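You operate a simulated robot arm through the tools that you are given. There is no shell and no other tool. Be economical: measure what you need, move in short steps, check, and stop when the job is done.

Carry out the task below with a simulated robot arm. There is one attempt and no reset: what you move stays moved.

TASK
Shut the coater's guard, top up its glue and start it for P-527 plates.
Fine: level between the marks, glue valve shut; gap dial as the chart says; start last.

It is judged by the outcome, as a careful person would: the job done as asked, and still so three seconds after it is handed in. It fails if anything else is knocked over, pushed out of place, dropped, spilled or broken.

THE ROBOT
A 6-joint arm with a two-finger parallel gripper, fixed in place. Base frame: the origin is at the foot of the arm, x ahead of it, y to its left, z up. Units: mm, degrees, N and s.
With the tool pointing down near the work surface it reaches from about 160 to 740 mm from the base axis. Its first joint turns from -166.0 to 166.0 degrees. Payload 3.91 kg.
The tool frame sits at the grasp point between the pads (the TCP): z along the fingers, y along the line on which they close. The tips reach 30 mm beyond it. Largest opening 110 mm; finger width 20, thickness 10; the body of the gripper, 48 by 112 mm, starts 55 mm behind the TCP.
Orientation is that of the tool frame in the base frame, as a unit quaternion [x, y, z, w]. With the fingers straight down and closing along the base's y, the tool's x points along the base's -x, its y along +y and its z along -z.

THE INTERFACE
- The arm moves only by the tool step_arm. Its argument "deltas" is a list of rows, each an object (a shift or turn left out is 0, a gripper value left out holds the last) with "rot": the turn, a rotation vector about the tool's x, y, z in units of 4 degrees (1.0 is 4 degrees), a list of three; "xyz": the shift along the tool's x, y, z in units of 40 mm (1.0 is 40 mm), a list of three; "grip": the opening, from 0 (shut) to 1 (fully open). In form: [{"rot": [rx, ry, rz], "xyz": [tx, ty, tz], "grip": grip}, ...]. A call has 1 to 10 rows; each row shifts and turns the commanded pose from where the row before left it, along the tool's axes as they then stand. A call with a number of a shift or a turn outside -1 to 1 is refused whole. Each row takes 0.2 s and may step no farther than 50 mm and 8.6 degrees from the row before; otherwise, or with a gripper value out of range, the whole call is refused. A pose out of reach is approached as far as the arm can. The call stops where the force on the tool passes 40 N (or 10 N more than at its start, if that is more) or the arm is blocked; 0.2 s more then pass. Each finger travels about 45 mm/s and halts on what it meets, pressing with about 33 N; the grip force reading is that of the motor and also rises with nothing between the fingers. The clock runs only during rows and for 0.2 s after the last one: add rows that do not move to give the fingers time. The reply holds the time, the measured pose of the TCP, the force on the tool along the base axes, the opening and the grip force, in the units named above and with some noise, with the torque about the TCP (base axes, N m) and any sound that the robot's microphone picked up, and new pictures: "pictures" is both (left out), scene, wrist or none.
- Cameras (640 x 400 px; columns grow to the right, rows downward): "scene" is fixed at [51.9, 649.8, 1715.2]; the picture's right is [-0.84, -0.54, 0.00], its down [-0.43, 0.66, -0.62] and it looks along [0.33, -0.52, -0.79] (base axes); focal length 332 px, centre (320, 200). "wrist" rides on the gripper at [71, 21, -107] in the tool frame; the picture's right is [-0.29, 0.96, 0.00], its down [-0.76, -0.23, -0.61] and it looks along [-0.58, -0.18, 0.79] (tool axes); focal length 243 px, centre (320, 200).
- slide_trunk(by): slides the trunk up (or, below 0, down) by that many mm; the arm rides with it, the base frame stays. It gives what a move gives, with no picture.
- measure_at(camera, pixels): for up to 12 pixels [column, row] of the newest picture of that camera ("zoom" is the newest enlarged one), the place [x, y, z] in the base frame of the surface seen there, good to about 2 mm. No time passes.
- zoom(camera, box): a new picture of the part [left, top, right, bottom] of that camera's present view, enlarged. No time passes.
- finish_job(): hands the job in; it is judged then, once.

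Go step by step. Measure first, check grasps and placings, and put right what went wrong. The budget is 80 turns and 200 pictures, counting those below and the enlarged ones. Unless the task says otherwise, let go and move clear before handing in, and close with one line.

The tools are called as a command line: name --argument value ..., lists and objects as JSON in quotes. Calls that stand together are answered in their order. step_arm: Moves the arm, as the interface text tells. Its arguments: {"type":"object","properties":{"deltas":{"type":"array","items":{"type":"object","properties":{"rot":{"type":"array","items":{"type":"number"}},"xyz":{"type":"array","items":{"type":"number"}},"grip":{"type":"number"}}}},"pictures":{"type":"string","enum":["both","scene","wrist","none"]}},"required":["deltas"]} The other tools are called the same way: slide_trunk (by) slides the trunk up or down; measure_at (camera, pixels) gives the place of the surface under pixels of a picture; zoom (camera, box) takes an enlarged picture of a part of a camera's view; finish_job () hands the job in.

At the start:

```text
time: 0.0
eef_pos: [286.5, 275.4, 1372.9]
tool_rot: [0.001, 1.0, 0.001, 0.001]
contact_force: [0.0, 0.4, 0.0]
torque: [-0.03, -0.03, -0.01]
width: 109.7
gripper_force: 0.0
trunk travel left (down, up): [-539.0, 51.0]
```

scene: 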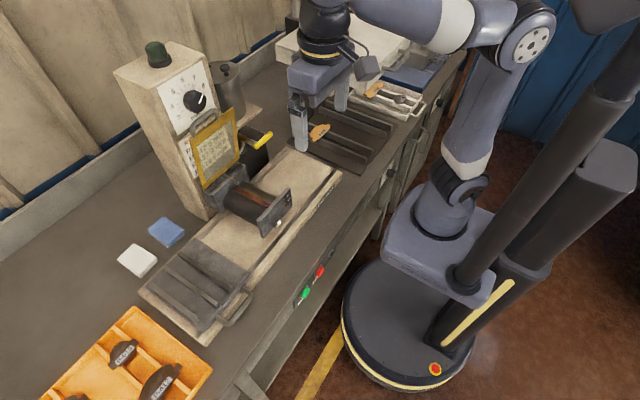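
wrist: 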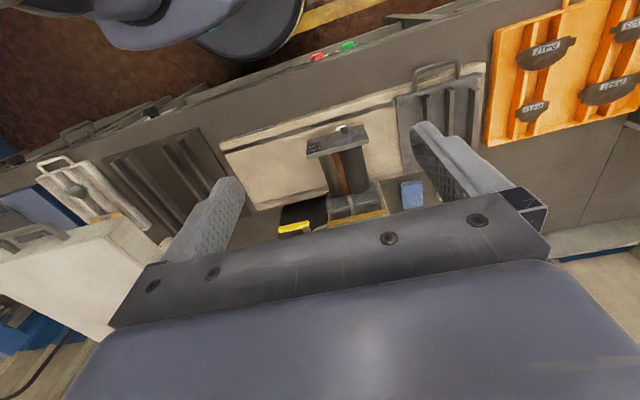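

The scene shows the coater (column with dial near (195,100), yellow guard/chart at (215,150), yellow valve lever at (262,140), red and green buttons at (319,272),(303,294)). I'll zoom to read details.

zoom --camera "scene" --box '[100, 30, 300, 155]'

zoom --camera "scene" --box '[170, 100, 290, 175]'

zoom --camera "scene" --box '[130, 160, 350, 340]'

zoom --camera "scene" --box '[270, 0, 470, 180]'

```text
3.20 times, centred on (200, 92) of scene
```

zoom: 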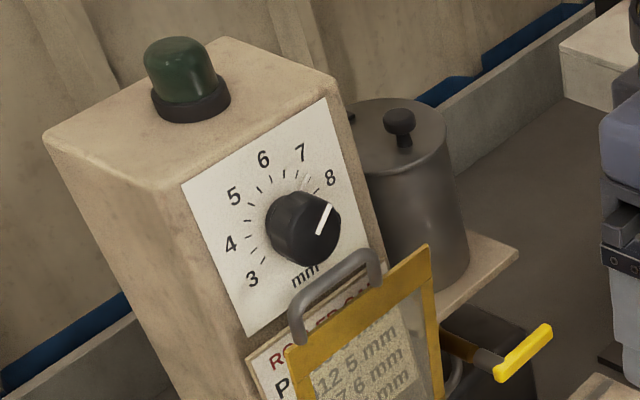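

```text
5.33 times, centred on (230, 138) of scene
```

zoom: 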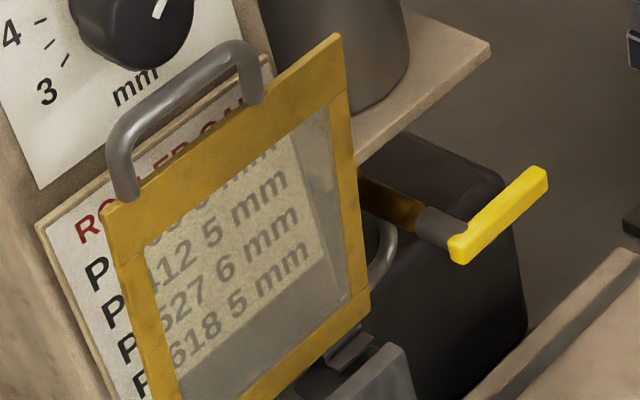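

```text
2.22 times, centred on (240, 250) of scene
```

zoom: 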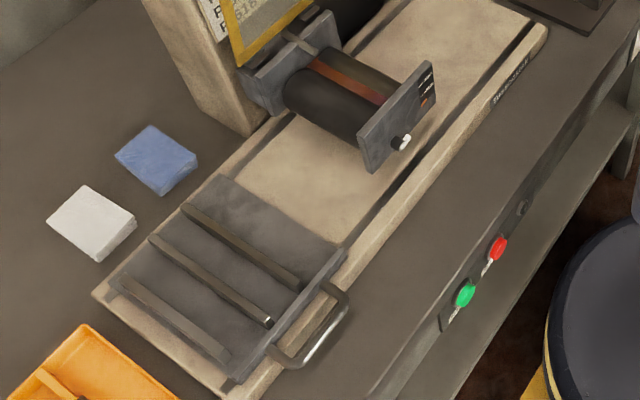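

```text
2.22 times, centred on (370, 90) of scene
```

zoom: 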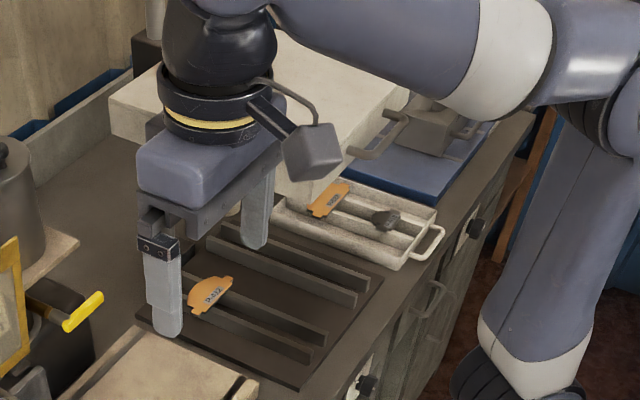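

The chart shows 527 → 6 mm (partly through the guard), dial now ~8.  Now I'll measure main points and look at the roller end plate for the level marks.

measure_at --camera "scene" --pixels '[[201, 97], [188, 125], [200, 75], [207, 122], [195, 150], [233, 109], [217, 114], [202, 190], [237, 168], [270, 134], [257, 150], [247, 146]]'

measure_at --camera "scene" --pixels '[[319, 272], [303, 293], [279, 224], [291, 192], [262, 235], [250, 205], [240, 185], [225, 66], [228, 90], [150, 75], [158, 48], [245, 160]]'

zoom --camera "scene" --box '[215, 170, 305, 245]'

zoom --camera "wrist" --box '[220, 90, 440, 240]'

```text
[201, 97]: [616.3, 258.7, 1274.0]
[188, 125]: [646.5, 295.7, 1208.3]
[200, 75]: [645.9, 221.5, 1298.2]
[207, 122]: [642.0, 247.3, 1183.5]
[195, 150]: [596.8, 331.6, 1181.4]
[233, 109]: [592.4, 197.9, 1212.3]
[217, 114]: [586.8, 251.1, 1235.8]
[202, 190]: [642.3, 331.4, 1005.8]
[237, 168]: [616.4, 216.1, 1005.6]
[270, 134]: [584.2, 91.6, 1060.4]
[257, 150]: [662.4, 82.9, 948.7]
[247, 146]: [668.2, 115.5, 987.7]
```

```text
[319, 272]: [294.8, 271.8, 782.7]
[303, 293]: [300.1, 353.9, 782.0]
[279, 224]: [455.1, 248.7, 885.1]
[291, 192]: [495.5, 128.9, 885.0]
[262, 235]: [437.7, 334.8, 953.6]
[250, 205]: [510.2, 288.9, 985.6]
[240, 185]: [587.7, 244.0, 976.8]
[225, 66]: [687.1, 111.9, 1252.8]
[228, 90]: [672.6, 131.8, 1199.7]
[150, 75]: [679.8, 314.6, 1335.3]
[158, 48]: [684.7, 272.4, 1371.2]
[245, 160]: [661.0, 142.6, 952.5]
```

```text
5.33 times, centred on (260, 208) of scene
```

zoom: 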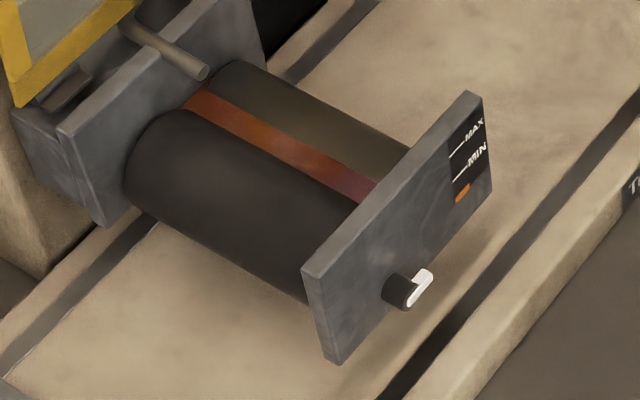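

```text
2.67 times, centred on (330, 165) of wrist
```

zoom: 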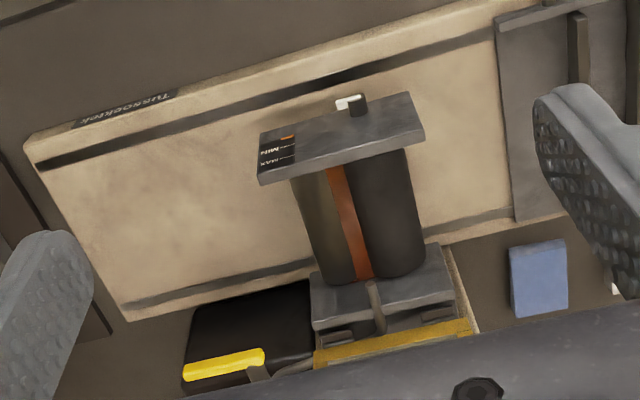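

The level (orange) is under MIN on the front plate gauge; guard stands open in front of the chart. I'll measure guard, handle and knob finely from an enlarged picture.

zoom --camera "scene" --box '[170, 85, 282, 155]'

```text
5.71 times, centred on (226, 120) of scene
```

zoom: 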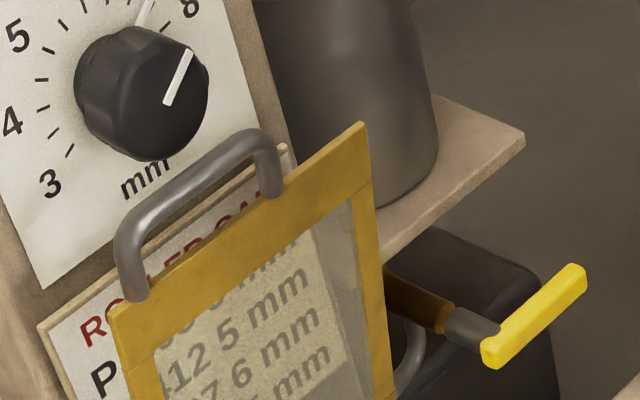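

measure_at --camera "zoom" --pixels '[[130, 280], [275, 185], [190, 170], [120, 325], [360, 135], [370, 300], [178, 80], [80, 90], [150, 150], [140, 110], [490, 355], [578, 275]]'

measure_at --camera "zoom" --pixels '[[60, 250], [70, 20], [220, 60], [60, 330], [290, 150], [465, 325], [430, 310], [165, 30], [240, 145], [140, 220], [410, 350], [510, 140]]'

```text
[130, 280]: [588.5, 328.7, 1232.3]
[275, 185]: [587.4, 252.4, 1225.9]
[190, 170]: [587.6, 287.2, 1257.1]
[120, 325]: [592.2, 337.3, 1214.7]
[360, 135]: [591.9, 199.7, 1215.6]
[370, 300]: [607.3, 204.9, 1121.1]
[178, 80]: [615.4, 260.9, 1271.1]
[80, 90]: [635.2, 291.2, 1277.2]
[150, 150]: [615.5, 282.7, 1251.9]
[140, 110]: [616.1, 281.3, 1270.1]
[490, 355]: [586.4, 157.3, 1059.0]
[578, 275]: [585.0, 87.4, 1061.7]
```

```text
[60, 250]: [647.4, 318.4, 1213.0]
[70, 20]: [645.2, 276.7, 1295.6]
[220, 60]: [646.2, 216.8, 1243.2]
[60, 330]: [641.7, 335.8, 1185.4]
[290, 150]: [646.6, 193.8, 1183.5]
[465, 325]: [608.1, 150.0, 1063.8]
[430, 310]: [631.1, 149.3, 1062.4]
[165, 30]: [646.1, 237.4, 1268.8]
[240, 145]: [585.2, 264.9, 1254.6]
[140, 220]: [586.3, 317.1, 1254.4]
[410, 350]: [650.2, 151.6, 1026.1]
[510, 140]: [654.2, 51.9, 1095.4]
```

Machine is aligned with base axes: guard top edge at x≈592, z≈1217, y 199–337, hinge near (616, 1006). I'll tilt the tool 44° forward with fingers shut, to hook the guard's top edge at y≈222 from behind and swing it down.

step_arm --deltas '[{"rot": [0, -1, 0], "grip": 0}, {"rot": [0, -1, 0]}, {"rot": [0, -1, 0]}, {"rot": [0, -1, 0]}, {"rot": [0, -1, 0]}, {"rot": [0, -1, 0]}, {"rot": [0, -1, 0]}, {"rot": [0, -1, 0]}, {"rot": [0, -1, 0]}, {"rot": [0, -1, 0]}]' --pictures "none"

```text
time: 2.2
eef_pos: [287.9, 274.9, 1374.1]
tool_rot: [0.0, 0.939, 0.002, 0.344]
contact_force: [0.2, -0.1, 0.6]
torque: [0.0, 0.02, 0.0]
width: 0.1
gripper_force: 32.7
trunk travel left (down, up): [-539.0, 51.0]
```

Tilted 40°, fingers shut. One more turn and move to in front and above the guard's edge.

step_arm --deltas '[{"rot": [0, -1, 0]}, {"xyz": [-0.54, -0.22, 0.863]}, {"xyz": [-0.54, -0.22, 0.863]}, {"xyz": [-0.54, -0.22, 0.863]}, {"xyz": [-0.54, -0.22, 0.863]}, {"xyz": [-0.54, -0.22, 0.863]}, {"xyz": [-0.54, -0.22, 0.863]}]'

```text
time: 3.8
eef_pos: [522.4, 223.1, 1315.1]
tool_rot: [0.001, 0.927, 0.001, 0.375]
contact_force: [0.3, -0.6, -0.6]
torque: [0.0, 0.02, 0.01]
width: 0.0
gripper_force: 33.0
trunk travel left (down, up): [-539.0, 51.0]
```

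scene: 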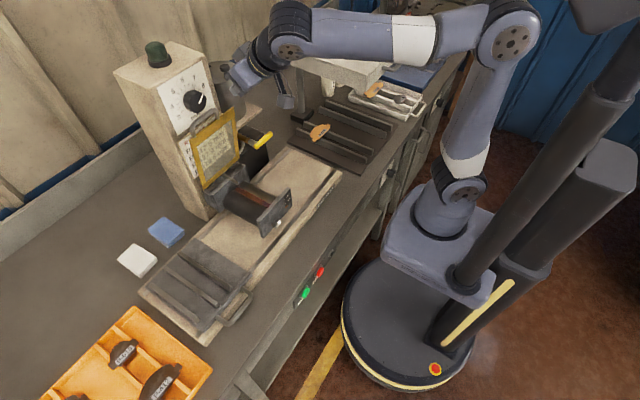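
wrist: 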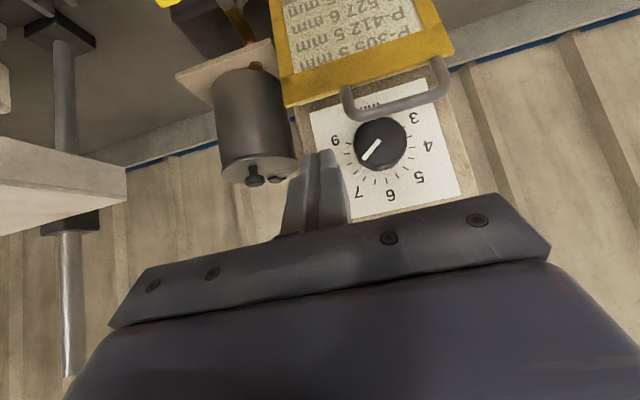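

Chart reads P-527 6 mm in the wrist view. Now enter behind the guard edge along the tool axis.

step_arm --deltas '[{"xyz": [-0.1, 0, 0.7]}, {"xyz": [-0.05, 0, 0.7]}, {"xyz": [0, 0, 0.7]}, {"xyz": [0, 0, 0.6]}]'

```text
time: 4.8
eef_pos: [603.6, 223.8, 1243.0]
tool_rot: [0.0, 0.927, 0.002, 0.376]
contact_force: [0.2, -0.1, -0.5]
torque: [0.02, -0.01, -0.02]
width: 0.1
gripper_force: 33.2
trunk travel left (down, up): [-539.0, 51.0]
```

scene: 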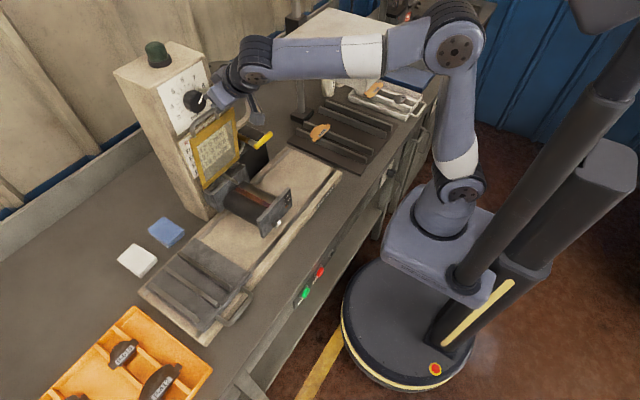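
wrist: 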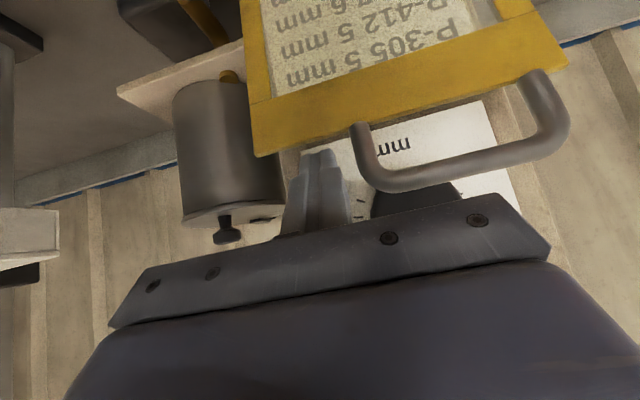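

Tips are behind the edge; lower 10 mm and pull 30 mm toward the robot.

step_arm --deltas '[{"xyz": [0.17, 0, 0.18]}, {"xyz": [0.18, 0, -0.175]}, {"xyz": [0.18, 0, -0.175]}, {"xyz": [0.18, 0, -0.175]}]'

```text
time: 5.8
eef_pos: [573.1, 222.8, 1232.2]
tool_rot: [0.0, 0.926, 0.002, 0.377]
contact_force: [0.9, 0.5, 1.3]
torque: [-0.03, 0.01, 0.01]
width: 0.0
gripper_force: 33.0
trunk travel left (down, up): [-539.0, 51.0]
```

scene: 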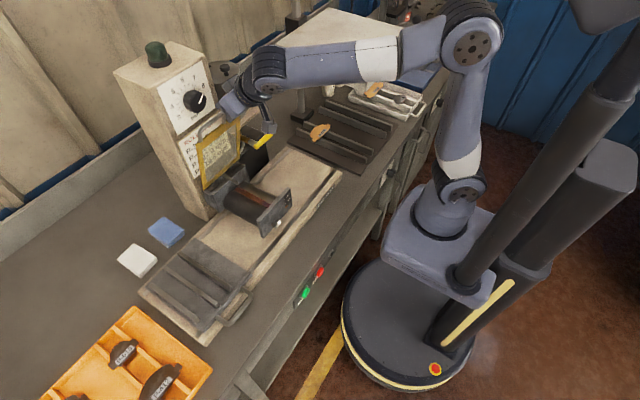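
wrist: 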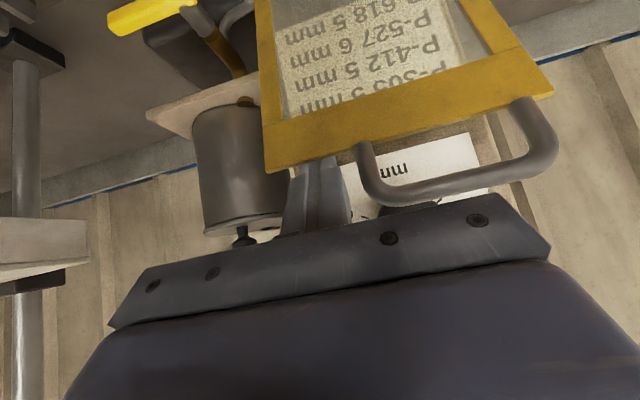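

The guard swings with the fingers. Follow its arc down to about 70°.

step_arm --deltas '[{"xyz": [0.4, 0, -0.18]}, {"xyz": [0.4, 0, -0.18]}, {"xyz": [0.4, 0, -0.18]}, {"xyz": [0.4, 0, -0.18]}, {"xyz": [0.455, 0, -0.03]}, {"xyz": [0.455, 0, -0.03]}, {"xyz": [0.455, 0, -0.03]}, {"xyz": [0.455, 0, -0.03]}]'

```text
time: 7.6
eef_pos: [449.2, 223.0, 1162.2]
tool_rot: [-0.001, 0.926, 0.001, 0.377]
contact_force: [-1.3, -0.8, -0.2]
torque: [0.03, 0.0, -0.02]
width: 0.1
gripper_force: 33.0
trunk travel left (down, up): [-539.0, 51.0]
```

scene: 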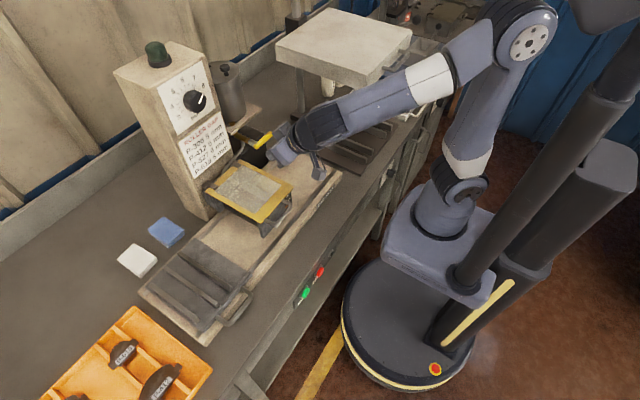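
wrist: 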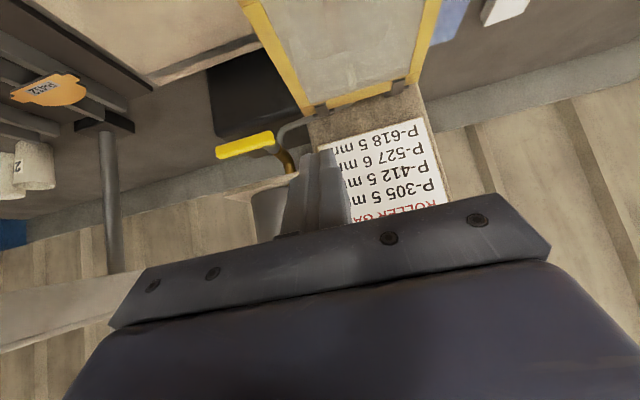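

The guard seems to have fallen to horizontal ahead of the fingers. Check its level and the chart.

zoom --camera "scene" --box '[160, 70, 320, 250]'

measure_at --camera "scene" --pixels '[[208, 189], [260, 221], [291, 186], [242, 161], [288, 205], [200, 150]]'

```text
2.22 times, centred on (240, 160) of scene
```

zoom: 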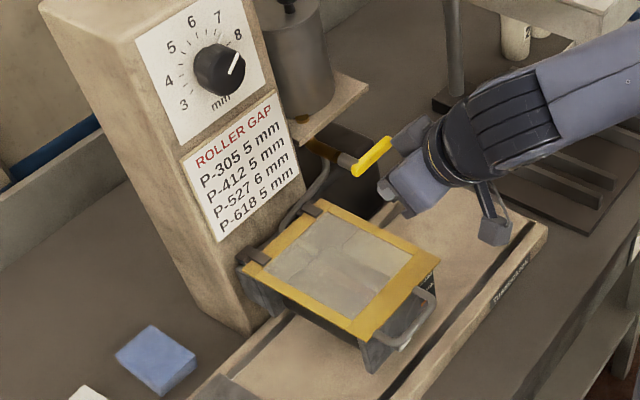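

```text
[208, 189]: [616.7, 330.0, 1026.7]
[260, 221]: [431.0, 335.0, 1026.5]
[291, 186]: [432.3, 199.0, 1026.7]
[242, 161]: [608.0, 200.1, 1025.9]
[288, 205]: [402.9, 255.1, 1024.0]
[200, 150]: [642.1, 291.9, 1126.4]
```

Guard is shut at z≈1026; chart clearly says P-527 6 mm. Now inspect valve lever and gauge closely.

zoom --camera "scene" --box '[260, 180, 300, 225]'

zoom --camera "scene" --box '[215, 110, 295, 165]'

zoom --camera "wrist" --box '[180, 90, 380, 220]'

```text
8.89 times, centred on (280, 202) of scene
```

zoom: 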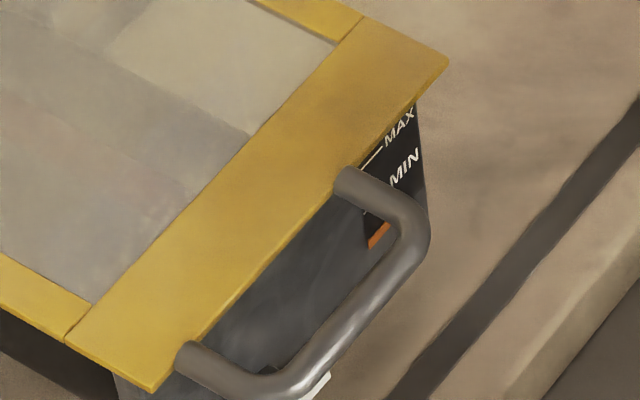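

```text
7.27 times, centred on (255, 138) of scene
```

zoom: 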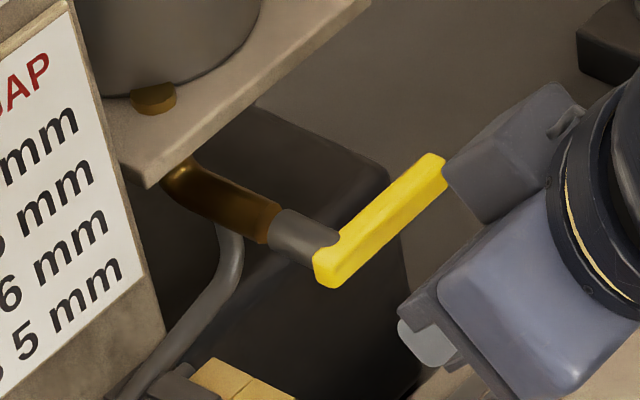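

```text
3.08 times, centred on (280, 155) of wrist
```

zoom: 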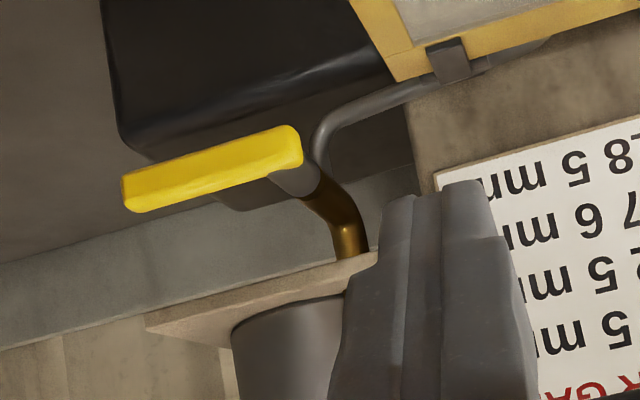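

Gauge is readable in the scene zoom (MAX tick, orange level); the valve lever is horizontal at x≈585, y 87–157, z≈1061, pivot near y≈150. I'll measure the white slab to the right for clearance, and the lever's ends, then set the tool horizontal.

measure_at --camera "scene" --pixels '[[276, 45], [365, 85], [412, 35], [296, 85], [300, 115], [330, 10]]'

step_arm --deltas '[{"rot": [0, -1, 0], "xyz": [0.3, 0, -0.2]}, {"rot": [0, -1, 0], "xyz": [0, 0, -0.5]}, {"rot": [0, -1, 0], "xyz": [0, 0, -0.5]}, {"rot": [0, -1, 0], "xyz": [0, 0, -0.5]}, {"rot": [0, -1, 0]}, {"rot": [0, -1, 0]}, {"rot": [0, -1, 0]}, {"rot": [0, -1, 0]}, {"rot": [0, -1, 0]}, {"rot": [0, -1, 0]}]' --pictures "none"

```text
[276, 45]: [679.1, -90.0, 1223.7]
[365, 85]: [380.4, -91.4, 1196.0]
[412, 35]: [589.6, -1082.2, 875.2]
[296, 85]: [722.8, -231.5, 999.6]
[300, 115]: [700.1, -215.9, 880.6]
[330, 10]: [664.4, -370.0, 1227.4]
```

```text
time: 9.8
eef_pos: [390.1, 223.8, 1195.5]
tool_rot: [0.001, 0.742, 0.0, 0.67]
contact_force: [0.2, -0.2, -0.6]
torque: [-0.02, 0.02, -0.02]
width: 0.2
gripper_force: 32.8
trunk travel left (down, up): [-539.0, 51.0]
```

Tilt is 84°; finish to horizontal, then roll +90° so the jaws close vertically (camera to the +y side, away from the slab whose edge is at y≈-90).

step_arm --deltas '[{"rot": [0, -0.73, 0]}, {"rot": [0, -0.73, 0]}, {"rot": [0, 0, 1]}, {"rot": [0, 0, 1]}, {"rot": [0, 0, 1]}, {"rot": [0, 0, 1]}, {"rot": [0, 0, 1]}, {"rot": [0, 0, 1]}, {"rot": [0, 0, 1]}, {"rot": [0, 0, 1]}]' --pictures "none"

step_arm --deltas '[{"rot": [0, 0, 1]}, {"rot": [0, 0, 1]}, {"rot": [0, 0, 1]}, {"rot": [0, 0, 1]}, {"rot": [0, 0, 1]}, {"rot": [0, 0, 1]}, {"rot": [0, 0, 1]}, {"rot": [0, 0, 1]}, {"rot": [0, 0, 1]}, {"rot": [0, 0, 1], "grip": 0.4}]' --pictures "none"

step_arm --deltas '[{"rot": [0, 0, 1]}, {"rot": [0, 0, 1]}, {"rot": [0, 0, 1]}, {"rot": [0, 0, 1]}, {"rot": [0, 0, 0.5]}]' --pictures "both"

```text
time: 12.0
eef_pos: [390.4, 222.0, 1195.6]
tool_rot: [0.196, 0.68, 0.194, 0.679]
contact_force: [-0.3, -0.3, -0.3]
torque: [0.02, 0.01, 0.02]
width: 0.0
gripper_force: 32.8
trunk travel left (down, up): [-539.0, 51.0]
```

```text
time: 14.2
eef_pos: [359.0, 223.2, 1367.6]
tool_rot: [0.417, 0.574, 0.415, 0.569]
contact_force: [-0.1, -0.4, 0.7]
torque: [-0.01, 0.02, 0.01]
width: 32.5
gripper_force: 0.0
out of reach, approached as far as the arm can: row 1, 2, 3, 4, 5, 6, 7, 8, 9, 10
trunk travel left (down, up): [-539.0, 51.0]
```

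```text
time: 15.4
eef_pos: [351.1, 199.1, 1451.5]
tool_rot: [0.5, 0.502, 0.498, 0.499]
contact_force: [-0.5, 0.5, 0.2]
torque: [-0.01, -0.04, 0.0]
width: 44.0
gripper_force: 0.0
out of reach, approached as far as the arm can: row 1, 2, 3, 4, 5
trunk travel left (down, up): [-539.0, 51.0]
```

scene: 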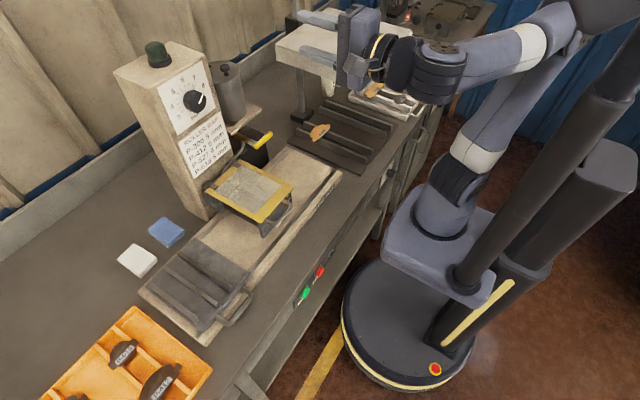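
wrist: 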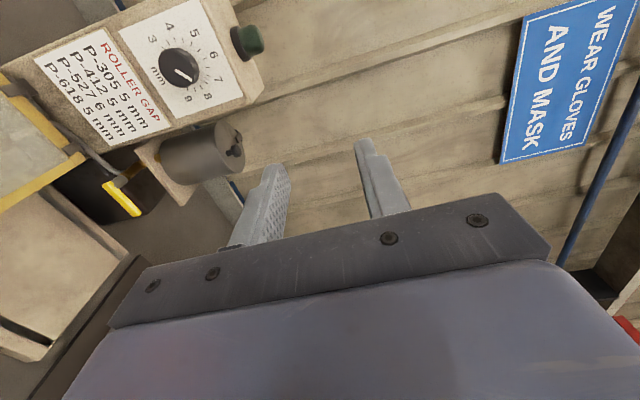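

The arm couldn't hold the position at this roll (ended at z 1451). Lowering the trunk 250 mm should bring the work into a comfortable range; currently nothing is under it down to z≈1030.

slide_trunk --by -250

```text
time: 18.0
eef_pos: [350.1, 199.3, 1201.2]
tool_rot: [0.5, 0.502, 0.499, 0.499]
contact_force: [0.0, -0.2, 0.3]
torque: [0.03, -0.03, -0.05]
width: 43.9
gripper_force: 0.0
trunk travel left (down, up): [-289.0, 301.0]
```

Tool now horizontal: tool x=+y, y=+z, z=+x. Test with a small move.

step_arm --deltas '[{"xyz": [-0.3, 0, 0.3]}, {"xyz": [-0.3, 0, 0.3]}]' --pictures "none"

```text
time: 18.6
eef_pos: [374.1, 173.8, 1202.6]
tool_rot: [0.5, 0.502, 0.498, 0.5]
contact_force: [0.8, 0.6, 0.0]
torque: [0.04, 0.01, -0.05]
width: 43.9
gripper_force: 0.0
trunk travel left (down, up): [-289.0, 301.0]
```

Command tracks well. Go to just before the valve lever's free part (y≈108, z≈1062).

step_arm --deltas '[{"xyz": [-0.275, -0.57, 0.67]}, {"xyz": [-0.275, -0.57, 0.67]}, {"xyz": [-0.275, -0.57, 0.67]}, {"xyz": [-0.275, -0.57, 0.67]}, {"xyz": [-0.275, -0.57, 0.67]}, {"xyz": [-0.275, -0.57, 0.67]}]'

```text
time: 20.0
eef_pos: [516.2, 78.2, 1179.0]
tool_rot: [0.502, 0.507, 0.495, 0.496]
contact_force: [0.3, 0.2, 0.4]
torque: [-0.02, 0.01, 0.0]
width: 44.1
gripper_force: 0.1
out of reach, approached as far as the arm can: row 1, 2, 3, 4, 5, 6
trunk travel left (down, up): [-289.0, 301.0]
```

scene: 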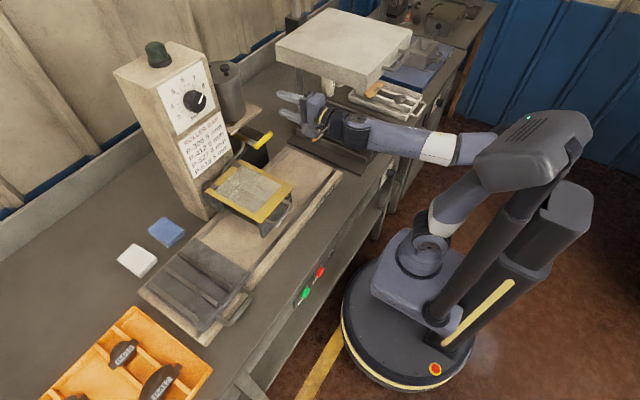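
wrist: 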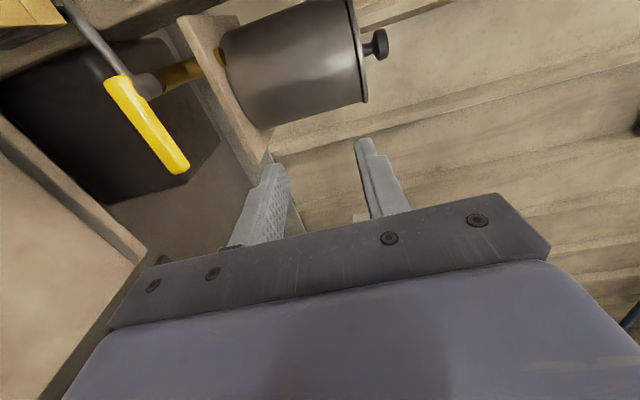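

At this trunk height z≈1179 is the lower limit for this pose. Slide trunk down 118 mm to lever height; the tips (x≈546) stay short of the lever.

slide_trunk --by -118

step_arm --deltas '[{"xyz": [0.2, 0, 0]}]'

```text
time: 21.5
eef_pos: [518.0, 78.3, 1059.9]
tool_rot: [0.502, 0.507, 0.494, 0.496]
contact_force: [0.1, 0.4, -0.5]
torque: [-0.02, -0.01, -0.04]
width: 44.1
gripper_force: 0.1
trunk travel left (down, up): [-171.0, 419.0]
```

```text
time: 21.9
eef_pos: [515.0, 86.0, 1061.5]
tool_rot: [0.503, 0.507, 0.494, 0.495]
contact_force: [-0.2, 0.3, 0.2]
torque: [-0.01, -0.03, 0.01]
width: 44.2
gripper_force: 0.1
trunk travel left (down, up): [-171.0, 419.0]
```

scene: 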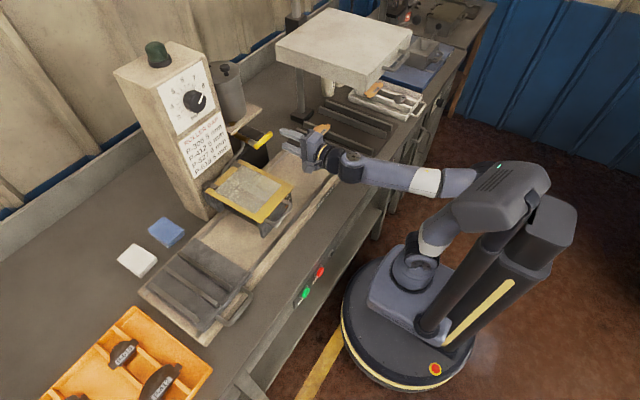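
wrist: 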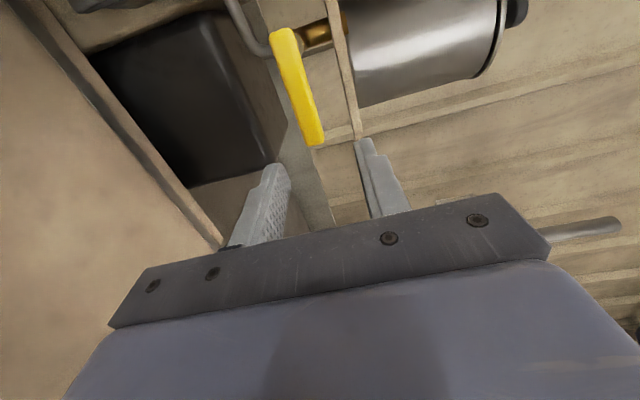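

The lever now sits between the finger planes. Measure it in the wrist view.

measure_at --camera "wrist" --pixels '[[283, 40], [300, 90], [312, 135], [292, 90], [308, 90], [275, 60], [322, 35]]'

zoom --camera "wrist" --box '[200, 0, 400, 160]'

```text
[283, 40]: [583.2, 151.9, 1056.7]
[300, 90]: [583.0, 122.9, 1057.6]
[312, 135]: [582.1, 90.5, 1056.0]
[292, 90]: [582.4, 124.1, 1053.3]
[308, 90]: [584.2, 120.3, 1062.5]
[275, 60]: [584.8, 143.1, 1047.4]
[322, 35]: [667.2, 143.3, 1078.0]
```

```text
2.50 times, centred on (300, 80) of wrist
```

zoom: 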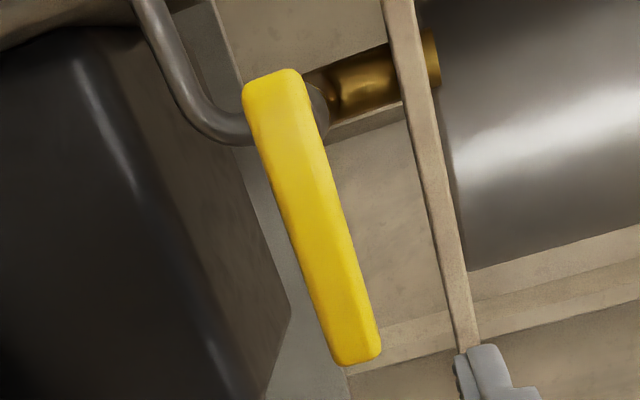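

Lever centre z≈1057, front face x≈583. Advance to straddle it at y≈105.

step_arm --deltas '[{"xyz": [0.24, -0.06, 0.3]}, {"xyz": [0.24, -0.06, 0.3]}, {"xyz": [0, 0, 0.4]}, {"xyz": [0, 0, 0.4]}]'

```text
time: 22.9
eef_pos: [570.7, 103.7, 1066.5]
tool_rot: [0.504, 0.509, 0.493, 0.494]
contact_force: [-0.4, 0.6, 0.0]
torque: [0.01, 0.01, 0.0]
width: 44.0
gripper_force: 0.0
out of reach, approached as far as the arm can: row 1, 2
trunk travel left (down, up): [-171.0, 419.0]
```

scene: 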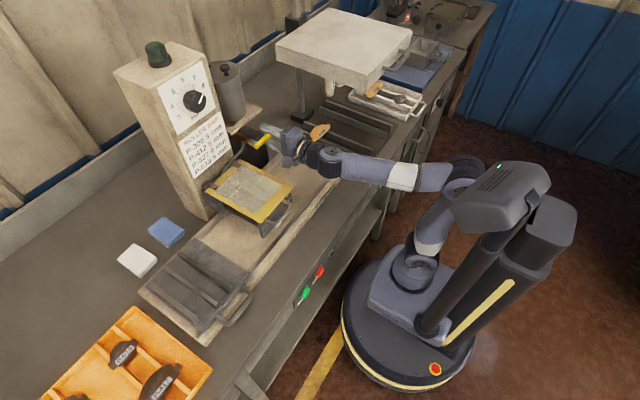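
wrist: 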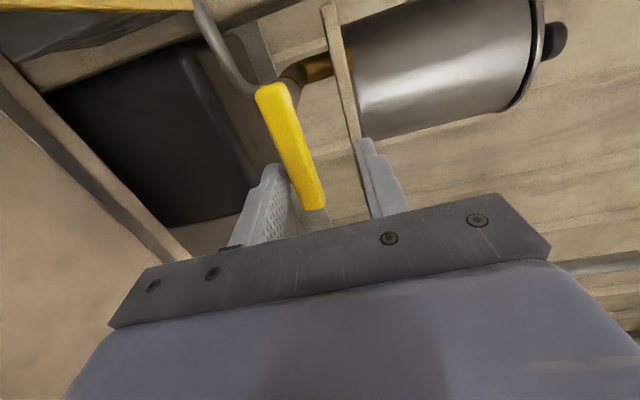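

Low reach limit again (z 1066). Back out, drop the trunk 110 mm more, and raise the arm to gain downward play.

step_arm --deltas '[{"xyz": [0, 0, -0.7]}, {"xyz": [0, 0, -0.9]}]' --pictures "none"

slide_trunk --by -110

step_arm --deltas '[{"xyz": [0, 0.7, 0]}, {"xyz": [0, 0.7, 0]}, {"xyz": [0, 0.7, 0]}, {"xyz": [0, 0.4, 0]}]' --pictures "none"

```text
time: 23.5
eef_pos: [509.2, 103.6, 1065.0]
tool_rot: [0.503, 0.507, 0.494, 0.495]
contact_force: [0.7, -0.2, -0.8]
torque: [0.0, -0.05, -0.03]
width: 43.9
gripper_force: 0.1
trunk travel left (down, up): [-171.0, 419.0]
```

```text
time: 24.9
eef_pos: [508.4, 102.4, 955.4]
tool_rot: [0.503, 0.507, 0.495, 0.495]
contact_force: [0.4, -0.4, -0.1]
torque: [0.04, 0.02, -0.01]
width: 43.9
gripper_force: 0.1
trunk travel left (down, up): [-61.0, 529.0]
```

```text
time: 25.9
eef_pos: [511.4, 102.6, 1056.8]
tool_rot: [0.502, 0.507, 0.495, 0.496]
contact_force: [-0.4, 0.4, 0.6]
torque: [-0.01, -0.01, -0.04]
width: 44.2
gripper_force: 0.1
trunk travel left (down, up): [-61.0, 529.0]
```

Good. Advance around the lever and narrow the opening to ~24 mm.

step_arm --deltas '[{"xyz": [0, 0, 0.5]}, {"xyz": [0, 0, 0.5]}, {"xyz": [0.05, 0, 0.5]}, {"grip": 0.22}, {}, {}]'

```text
time: 27.3
eef_pos: [569.4, 103.4, 1055.4]
tool_rot: [0.503, 0.507, 0.494, 0.496]
contact_force: [-0.6, 0.1, 0.2]
torque: [0.01, -0.02, 0.02]
width: 24.3
gripper_force: 0.1
trunk travel left (down, up): [-61.0, 529.0]
```

scene: 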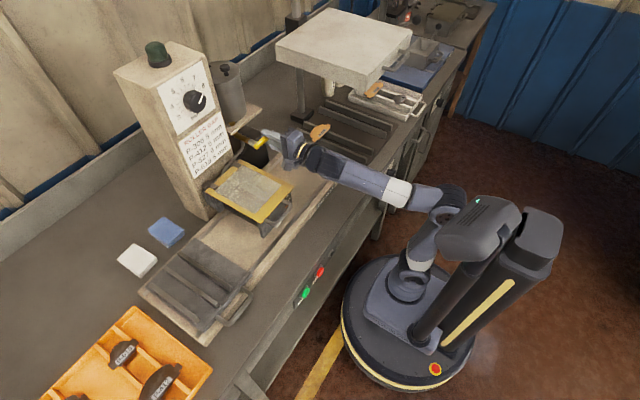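
wrist: 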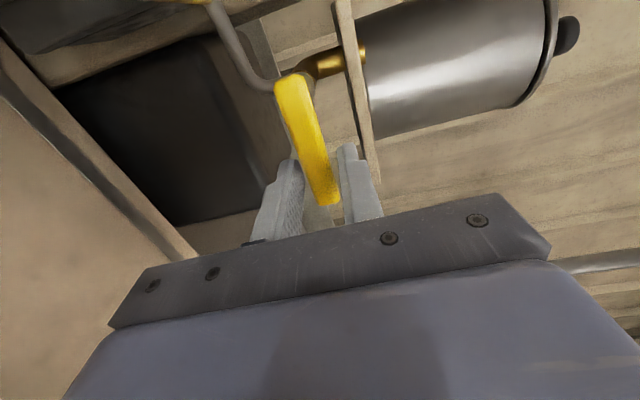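

Lever is between the pads. Turn it down by ~20° about its pivot (y≈150), and look.

step_arm --deltas '[{"xyz": [0, -0.08, 0], "rot": [0, 0, 1]}, {"xyz": [0, -0.08, 0], "rot": [0, 0, 1]}, {"xyz": [0, -0.08, 0], "rot": [0, 0, 1]}, {"xyz": [0, -0.08, 0], "rot": [0, 0, 1]}, {"xyz": [0, -0.08, 0], "rot": [0, 0, 1]}]' --pictures "wrist"

zoom --camera "scene" --box '[230, 120, 310, 220]'

```text
time: 28.5
eef_pos: [568.6, 106.6, 1039.2]
tool_rot: [0.583, 0.412, 0.574, 0.401]
contact_force: [-0.7, 0.2, 1.9]
torque: [-0.05, -0.06, -0.03]
width: 25.1
gripper_force: 1.1
trunk travel left (down, up): [-61.0, 529.0]
```

wrist: 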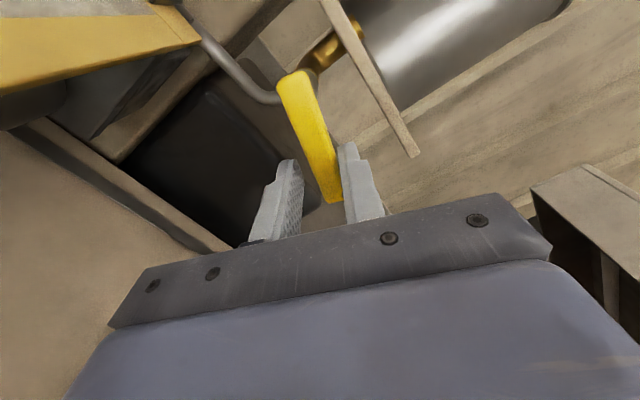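

```text
4.00 times, centred on (270, 170) of scene
```

zoom: 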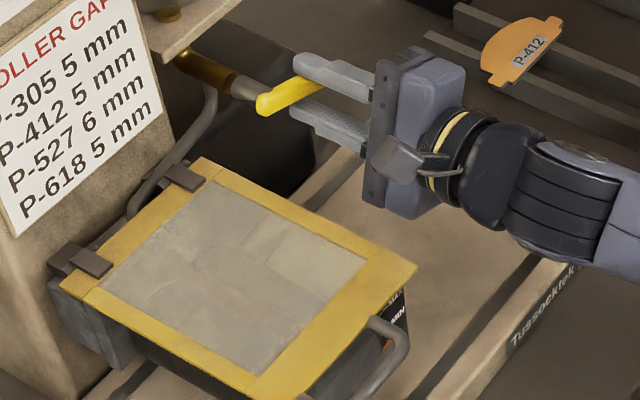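

The lever turns downward easily. Check gauge and turn further in short steps.

step_arm --deltas '[{"xyz": [0, -0.08, 0], "rot": [0, 0, 1]}, {"xyz": [0, -0.08, 0], "rot": [0, 0, 1]}, {"xyz": [0, -0.08, 0], "rot": [0, 0, 1]}, {"xyz": [0, -0.08, 0], "rot": [0, 0, 1]}]' --pictures "none"

zoom --camera "scene" --box '[265, 180, 297, 210]'

```text
time: 29.5
eef_pos: [572.7, 104.2, 1037.3]
tool_rot: [0.636, 0.33, 0.622, 0.316]
contact_force: [-0.8, 2.1, -0.9]
torque: [-0.01, 0.03, 0.07]
width: 24.9
gripper_force: 0.9
out of reach, approached as far as the arm can: row 4
trunk travel left (down, up): [-61.0, 529.0]
```

```text
13.33 times, centred on (281, 195) of scene
```

zoom: 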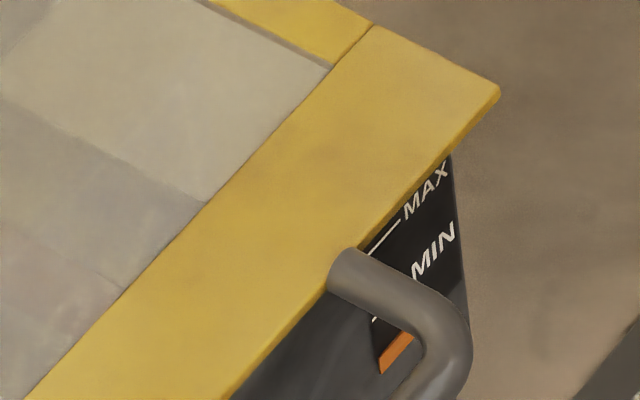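

Roll limit reached around here, level not yet visibly changed. Wait one second and compare gauge and lever.

step_arm --deltas '[{}, {}, {}, {}]' --pictures "wrist"

zoom --camera "scene" --box '[230, 120, 310, 210]'

zoom --camera "scene" --box '[275, 190, 295, 205]'

```text
time: 30.5
eef_pos: [573.2, 104.4, 1037.8]
tool_rot: [0.635, 0.33, 0.622, 0.317]
contact_force: [-1.0, -0.4, -1.4]
torque: [-0.03, 0.02, -0.02]
width: 25.3
gripper_force: 0.8
trunk travel left (down, up): [-61.0, 529.0]
```

wrist: 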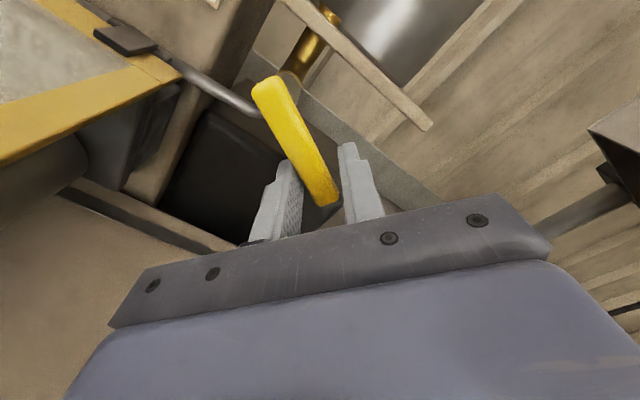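

```text
4.44 times, centred on (270, 165) of scene
```

zoom: 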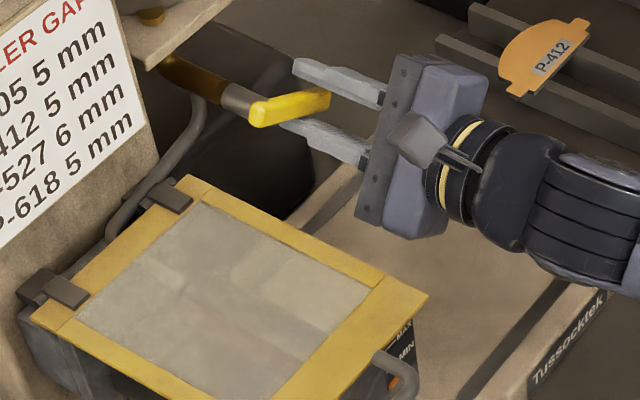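

```text
16.00 times, centred on (285, 198) of scene
```

zoom: 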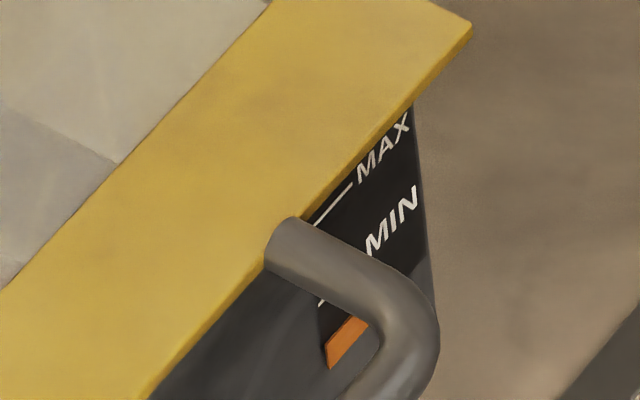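

No change in level: lever (~30°) isn't open enough. Keep the roll and push further along the arc with the upper finger.

step_arm --deltas '[{"xyz": [0.03, -0.15, -0.05], "grip": 0.35}, {"xyz": [0.03, -0.15, 0]}, {"xyz": [0.05, -0.15, 0]}, {"xyz": [0.05, -0.15, 0]}]' --pictures "wrist"

zoom --camera "scene" --box '[230, 120, 310, 210]'

```text
time: 31.5
eef_pos: [575.9, 106.4, 1038.0]
tool_rot: [0.636, 0.33, 0.622, 0.316]
contact_force: [-0.7, -0.3, -0.7]
torque: [-0.01, 0.03, -0.05]
width: 38.5
gripper_force: 0.1
out of reach, approached as far as the arm can: row 1, 2, 3, 4
trunk travel left (down, up): [-61.0, 529.0]
```

wrist: 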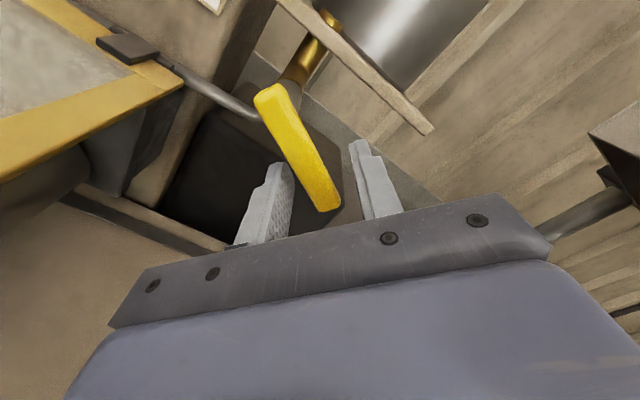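

```text
4.44 times, centred on (270, 165) of scene
```

zoom: 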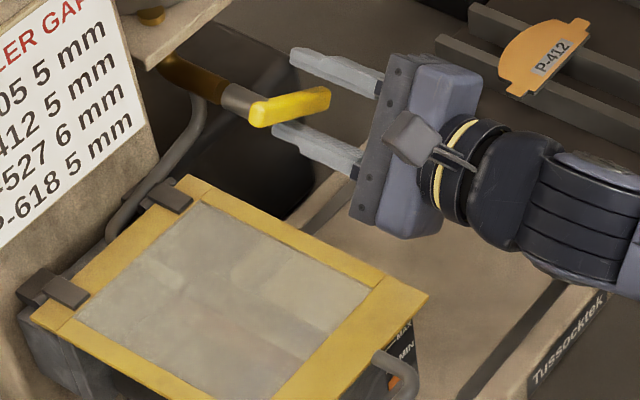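

The limit is a wrist joint at this roll. I'll back out and roll the other way (to −90°), which leaves room for turning the lever. Retreat first, then roll.

step_arm --deltas '[{"xyz": [0, 0, -0.9]}, {"xyz": [0, 0, -0.9]}, {"rot": [0, 0, -1], "xyz": [0, 0.2, -0.2]}, {"rot": [0, 0, -1], "xyz": [0, 0.2, 0]}, {"rot": [0, 0, -1], "xyz": [0, 0.2, 0]}, {"rot": [0, 0, -1], "xyz": [0, 0.2, 0]}, {"rot": [0, 0, -1]}, {"rot": [0, 0, -1]}, {"rot": [0, 0, -1]}, {"rot": [0, 0, -1]}]' --pictures "none"

step_arm --deltas '[{"rot": [0, 0, -1]}, {"rot": [0, 0, -1]}, {"rot": [0, 0, -1]}, {"rot": [0, 0, -1]}, {"rot": [0, 0, -1]}, {"rot": [0, 0, -1]}, {"rot": [0, 0, -1]}, {"rot": [0, 0, -1]}, {"rot": [0, 0, -1]}, {"rot": [0, 0, -1]}]' --pictures "none"

step_arm --deltas '[{"rot": [0, 0, -1]}, {"rot": [0, 0, -1]}, {"rot": [0, 0, -1]}, {"rot": [0, 0, -1]}, {"rot": [0, 0, -1]}, {"rot": [0, 0, -1]}, {"rot": [0, 0, -1]}, {"rot": [0, 0, -1]}, {"rot": [0, 0, -1]}, {"rot": [0, 0, -1]}]' --pictures "scene"

```text
time: 33.7
eef_pos: [496.8, 83.0, 1077.3]
tool_rot: [0.52, 0.49, 0.511, 0.477]
contact_force: [-1.0, -0.1, 0.4]
torque: [0.02, -0.03, 0.01]
width: 38.4
gripper_force: 0.1
out of reach, approached as far as the arm can: row 1, 2
trunk travel left (down, up): [-61.0, 529.0]
```

```text
time: 35.9
eef_pos: [498.3, 83.9, 1075.9]
tool_rot: [0.321, 0.638, 0.317, 0.624]
contact_force: [0.3, 0.8, -0.6]
torque: [-0.03, -0.03, 0.0]
width: 38.4
gripper_force: 0.1
trunk travel left (down, up): [-61.0, 529.0]
```

```text
time: 38.1
eef_pos: [496.2, 83.1, 1077.4]
tool_rot: [0.084, 0.709, 0.085, 0.695]
contact_force: [-0.4, -0.8, 0.0]
torque: [0.0, 0.01, -0.02]
width: 38.5
gripper_force: 0.1
trunk travel left (down, up): [-61.0, 529.0]
```

scene: 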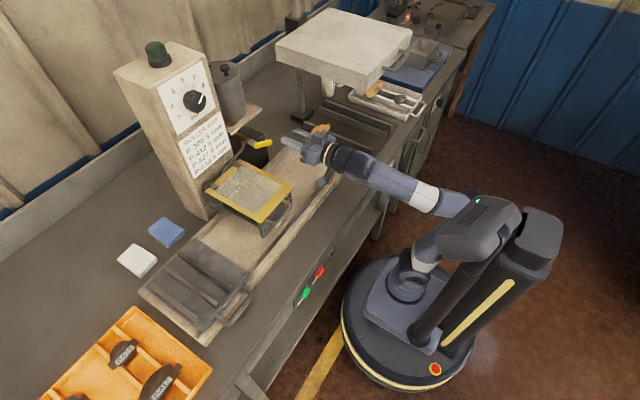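

No problem this way. Continue to roll ≈ −60° (lever is now ~30° down).

step_arm --deltas '[{"rot": [0, 0, -1]}, {"rot": [0, 0, -1]}, {"rot": [0, 0, -1]}, {"rot": [0, 0, -1]}, {"rot": [0, 0, -1]}, {"rot": [0, 0, -1]}, {"rot": [0, 0, -1]}, {"rot": [0, 0, -1]}, {"rot": [0, 0, -1]}, {"rot": [0, 0, -1]}]' --pictures "none"

step_arm --deltas '[{"rot": [0, 0, -1]}, {"rot": [0, 0, -1]}, {"rot": [0, 0, -1]}, {"rot": [0, 0, -1]}, {"rot": [0, 0, -1]}, {"rot": [0, 0, -1]}, {"rot": [0, 0, -1]}, {"rot": [0, 0, -1]}]'

measure_at --camera "scene" --pixels '[[268, 142], [258, 147], [263, 144]]'

zoom --camera "scene" --box '[230, 120, 310, 170]'

```text
time: 40.3
eef_pos: [496.4, 83.7, 1077.4]
tool_rot: [-0.164, 0.695, -0.158, 0.682]
contact_force: [-0.2, 0.2, 0.5]
torque: [0.03, 0.0, 0.0]
width: 38.5
gripper_force: 0.0
trunk travel left (down, up): [-61.0, 529.0]
```

```text
time: 42.1
eef_pos: [497.9, 84.1, 1077.1]
tool_rot: [-0.348, 0.623, -0.341, 0.612]
contact_force: [-0.3, 0.0, 1.1]
torque: [0.02, 0.01, -0.01]
width: 38.5
gripper_force: 0.1
trunk travel left (down, up): [-61.0, 529.0]
```

scene: 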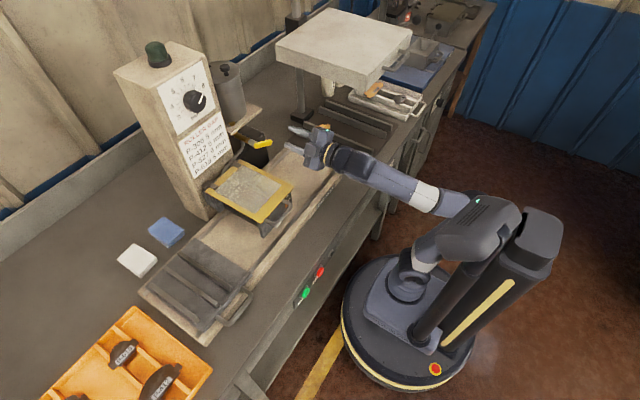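
wrist: 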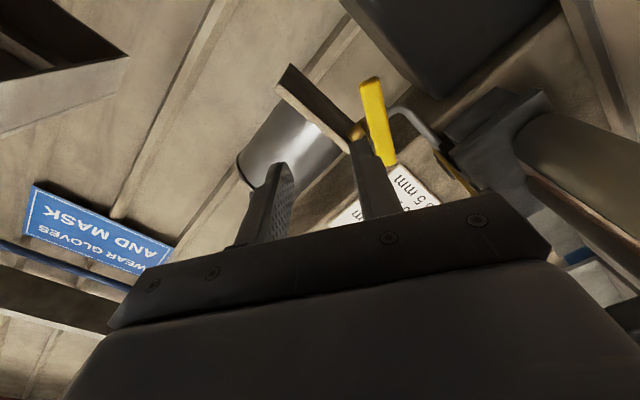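

```text
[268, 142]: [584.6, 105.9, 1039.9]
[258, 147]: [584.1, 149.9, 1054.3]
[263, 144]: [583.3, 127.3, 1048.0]
```

```text
8.00 times, centred on (270, 145) of scene
```

zoom: 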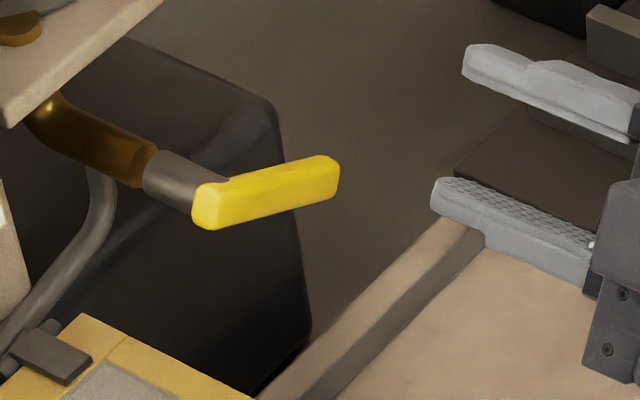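

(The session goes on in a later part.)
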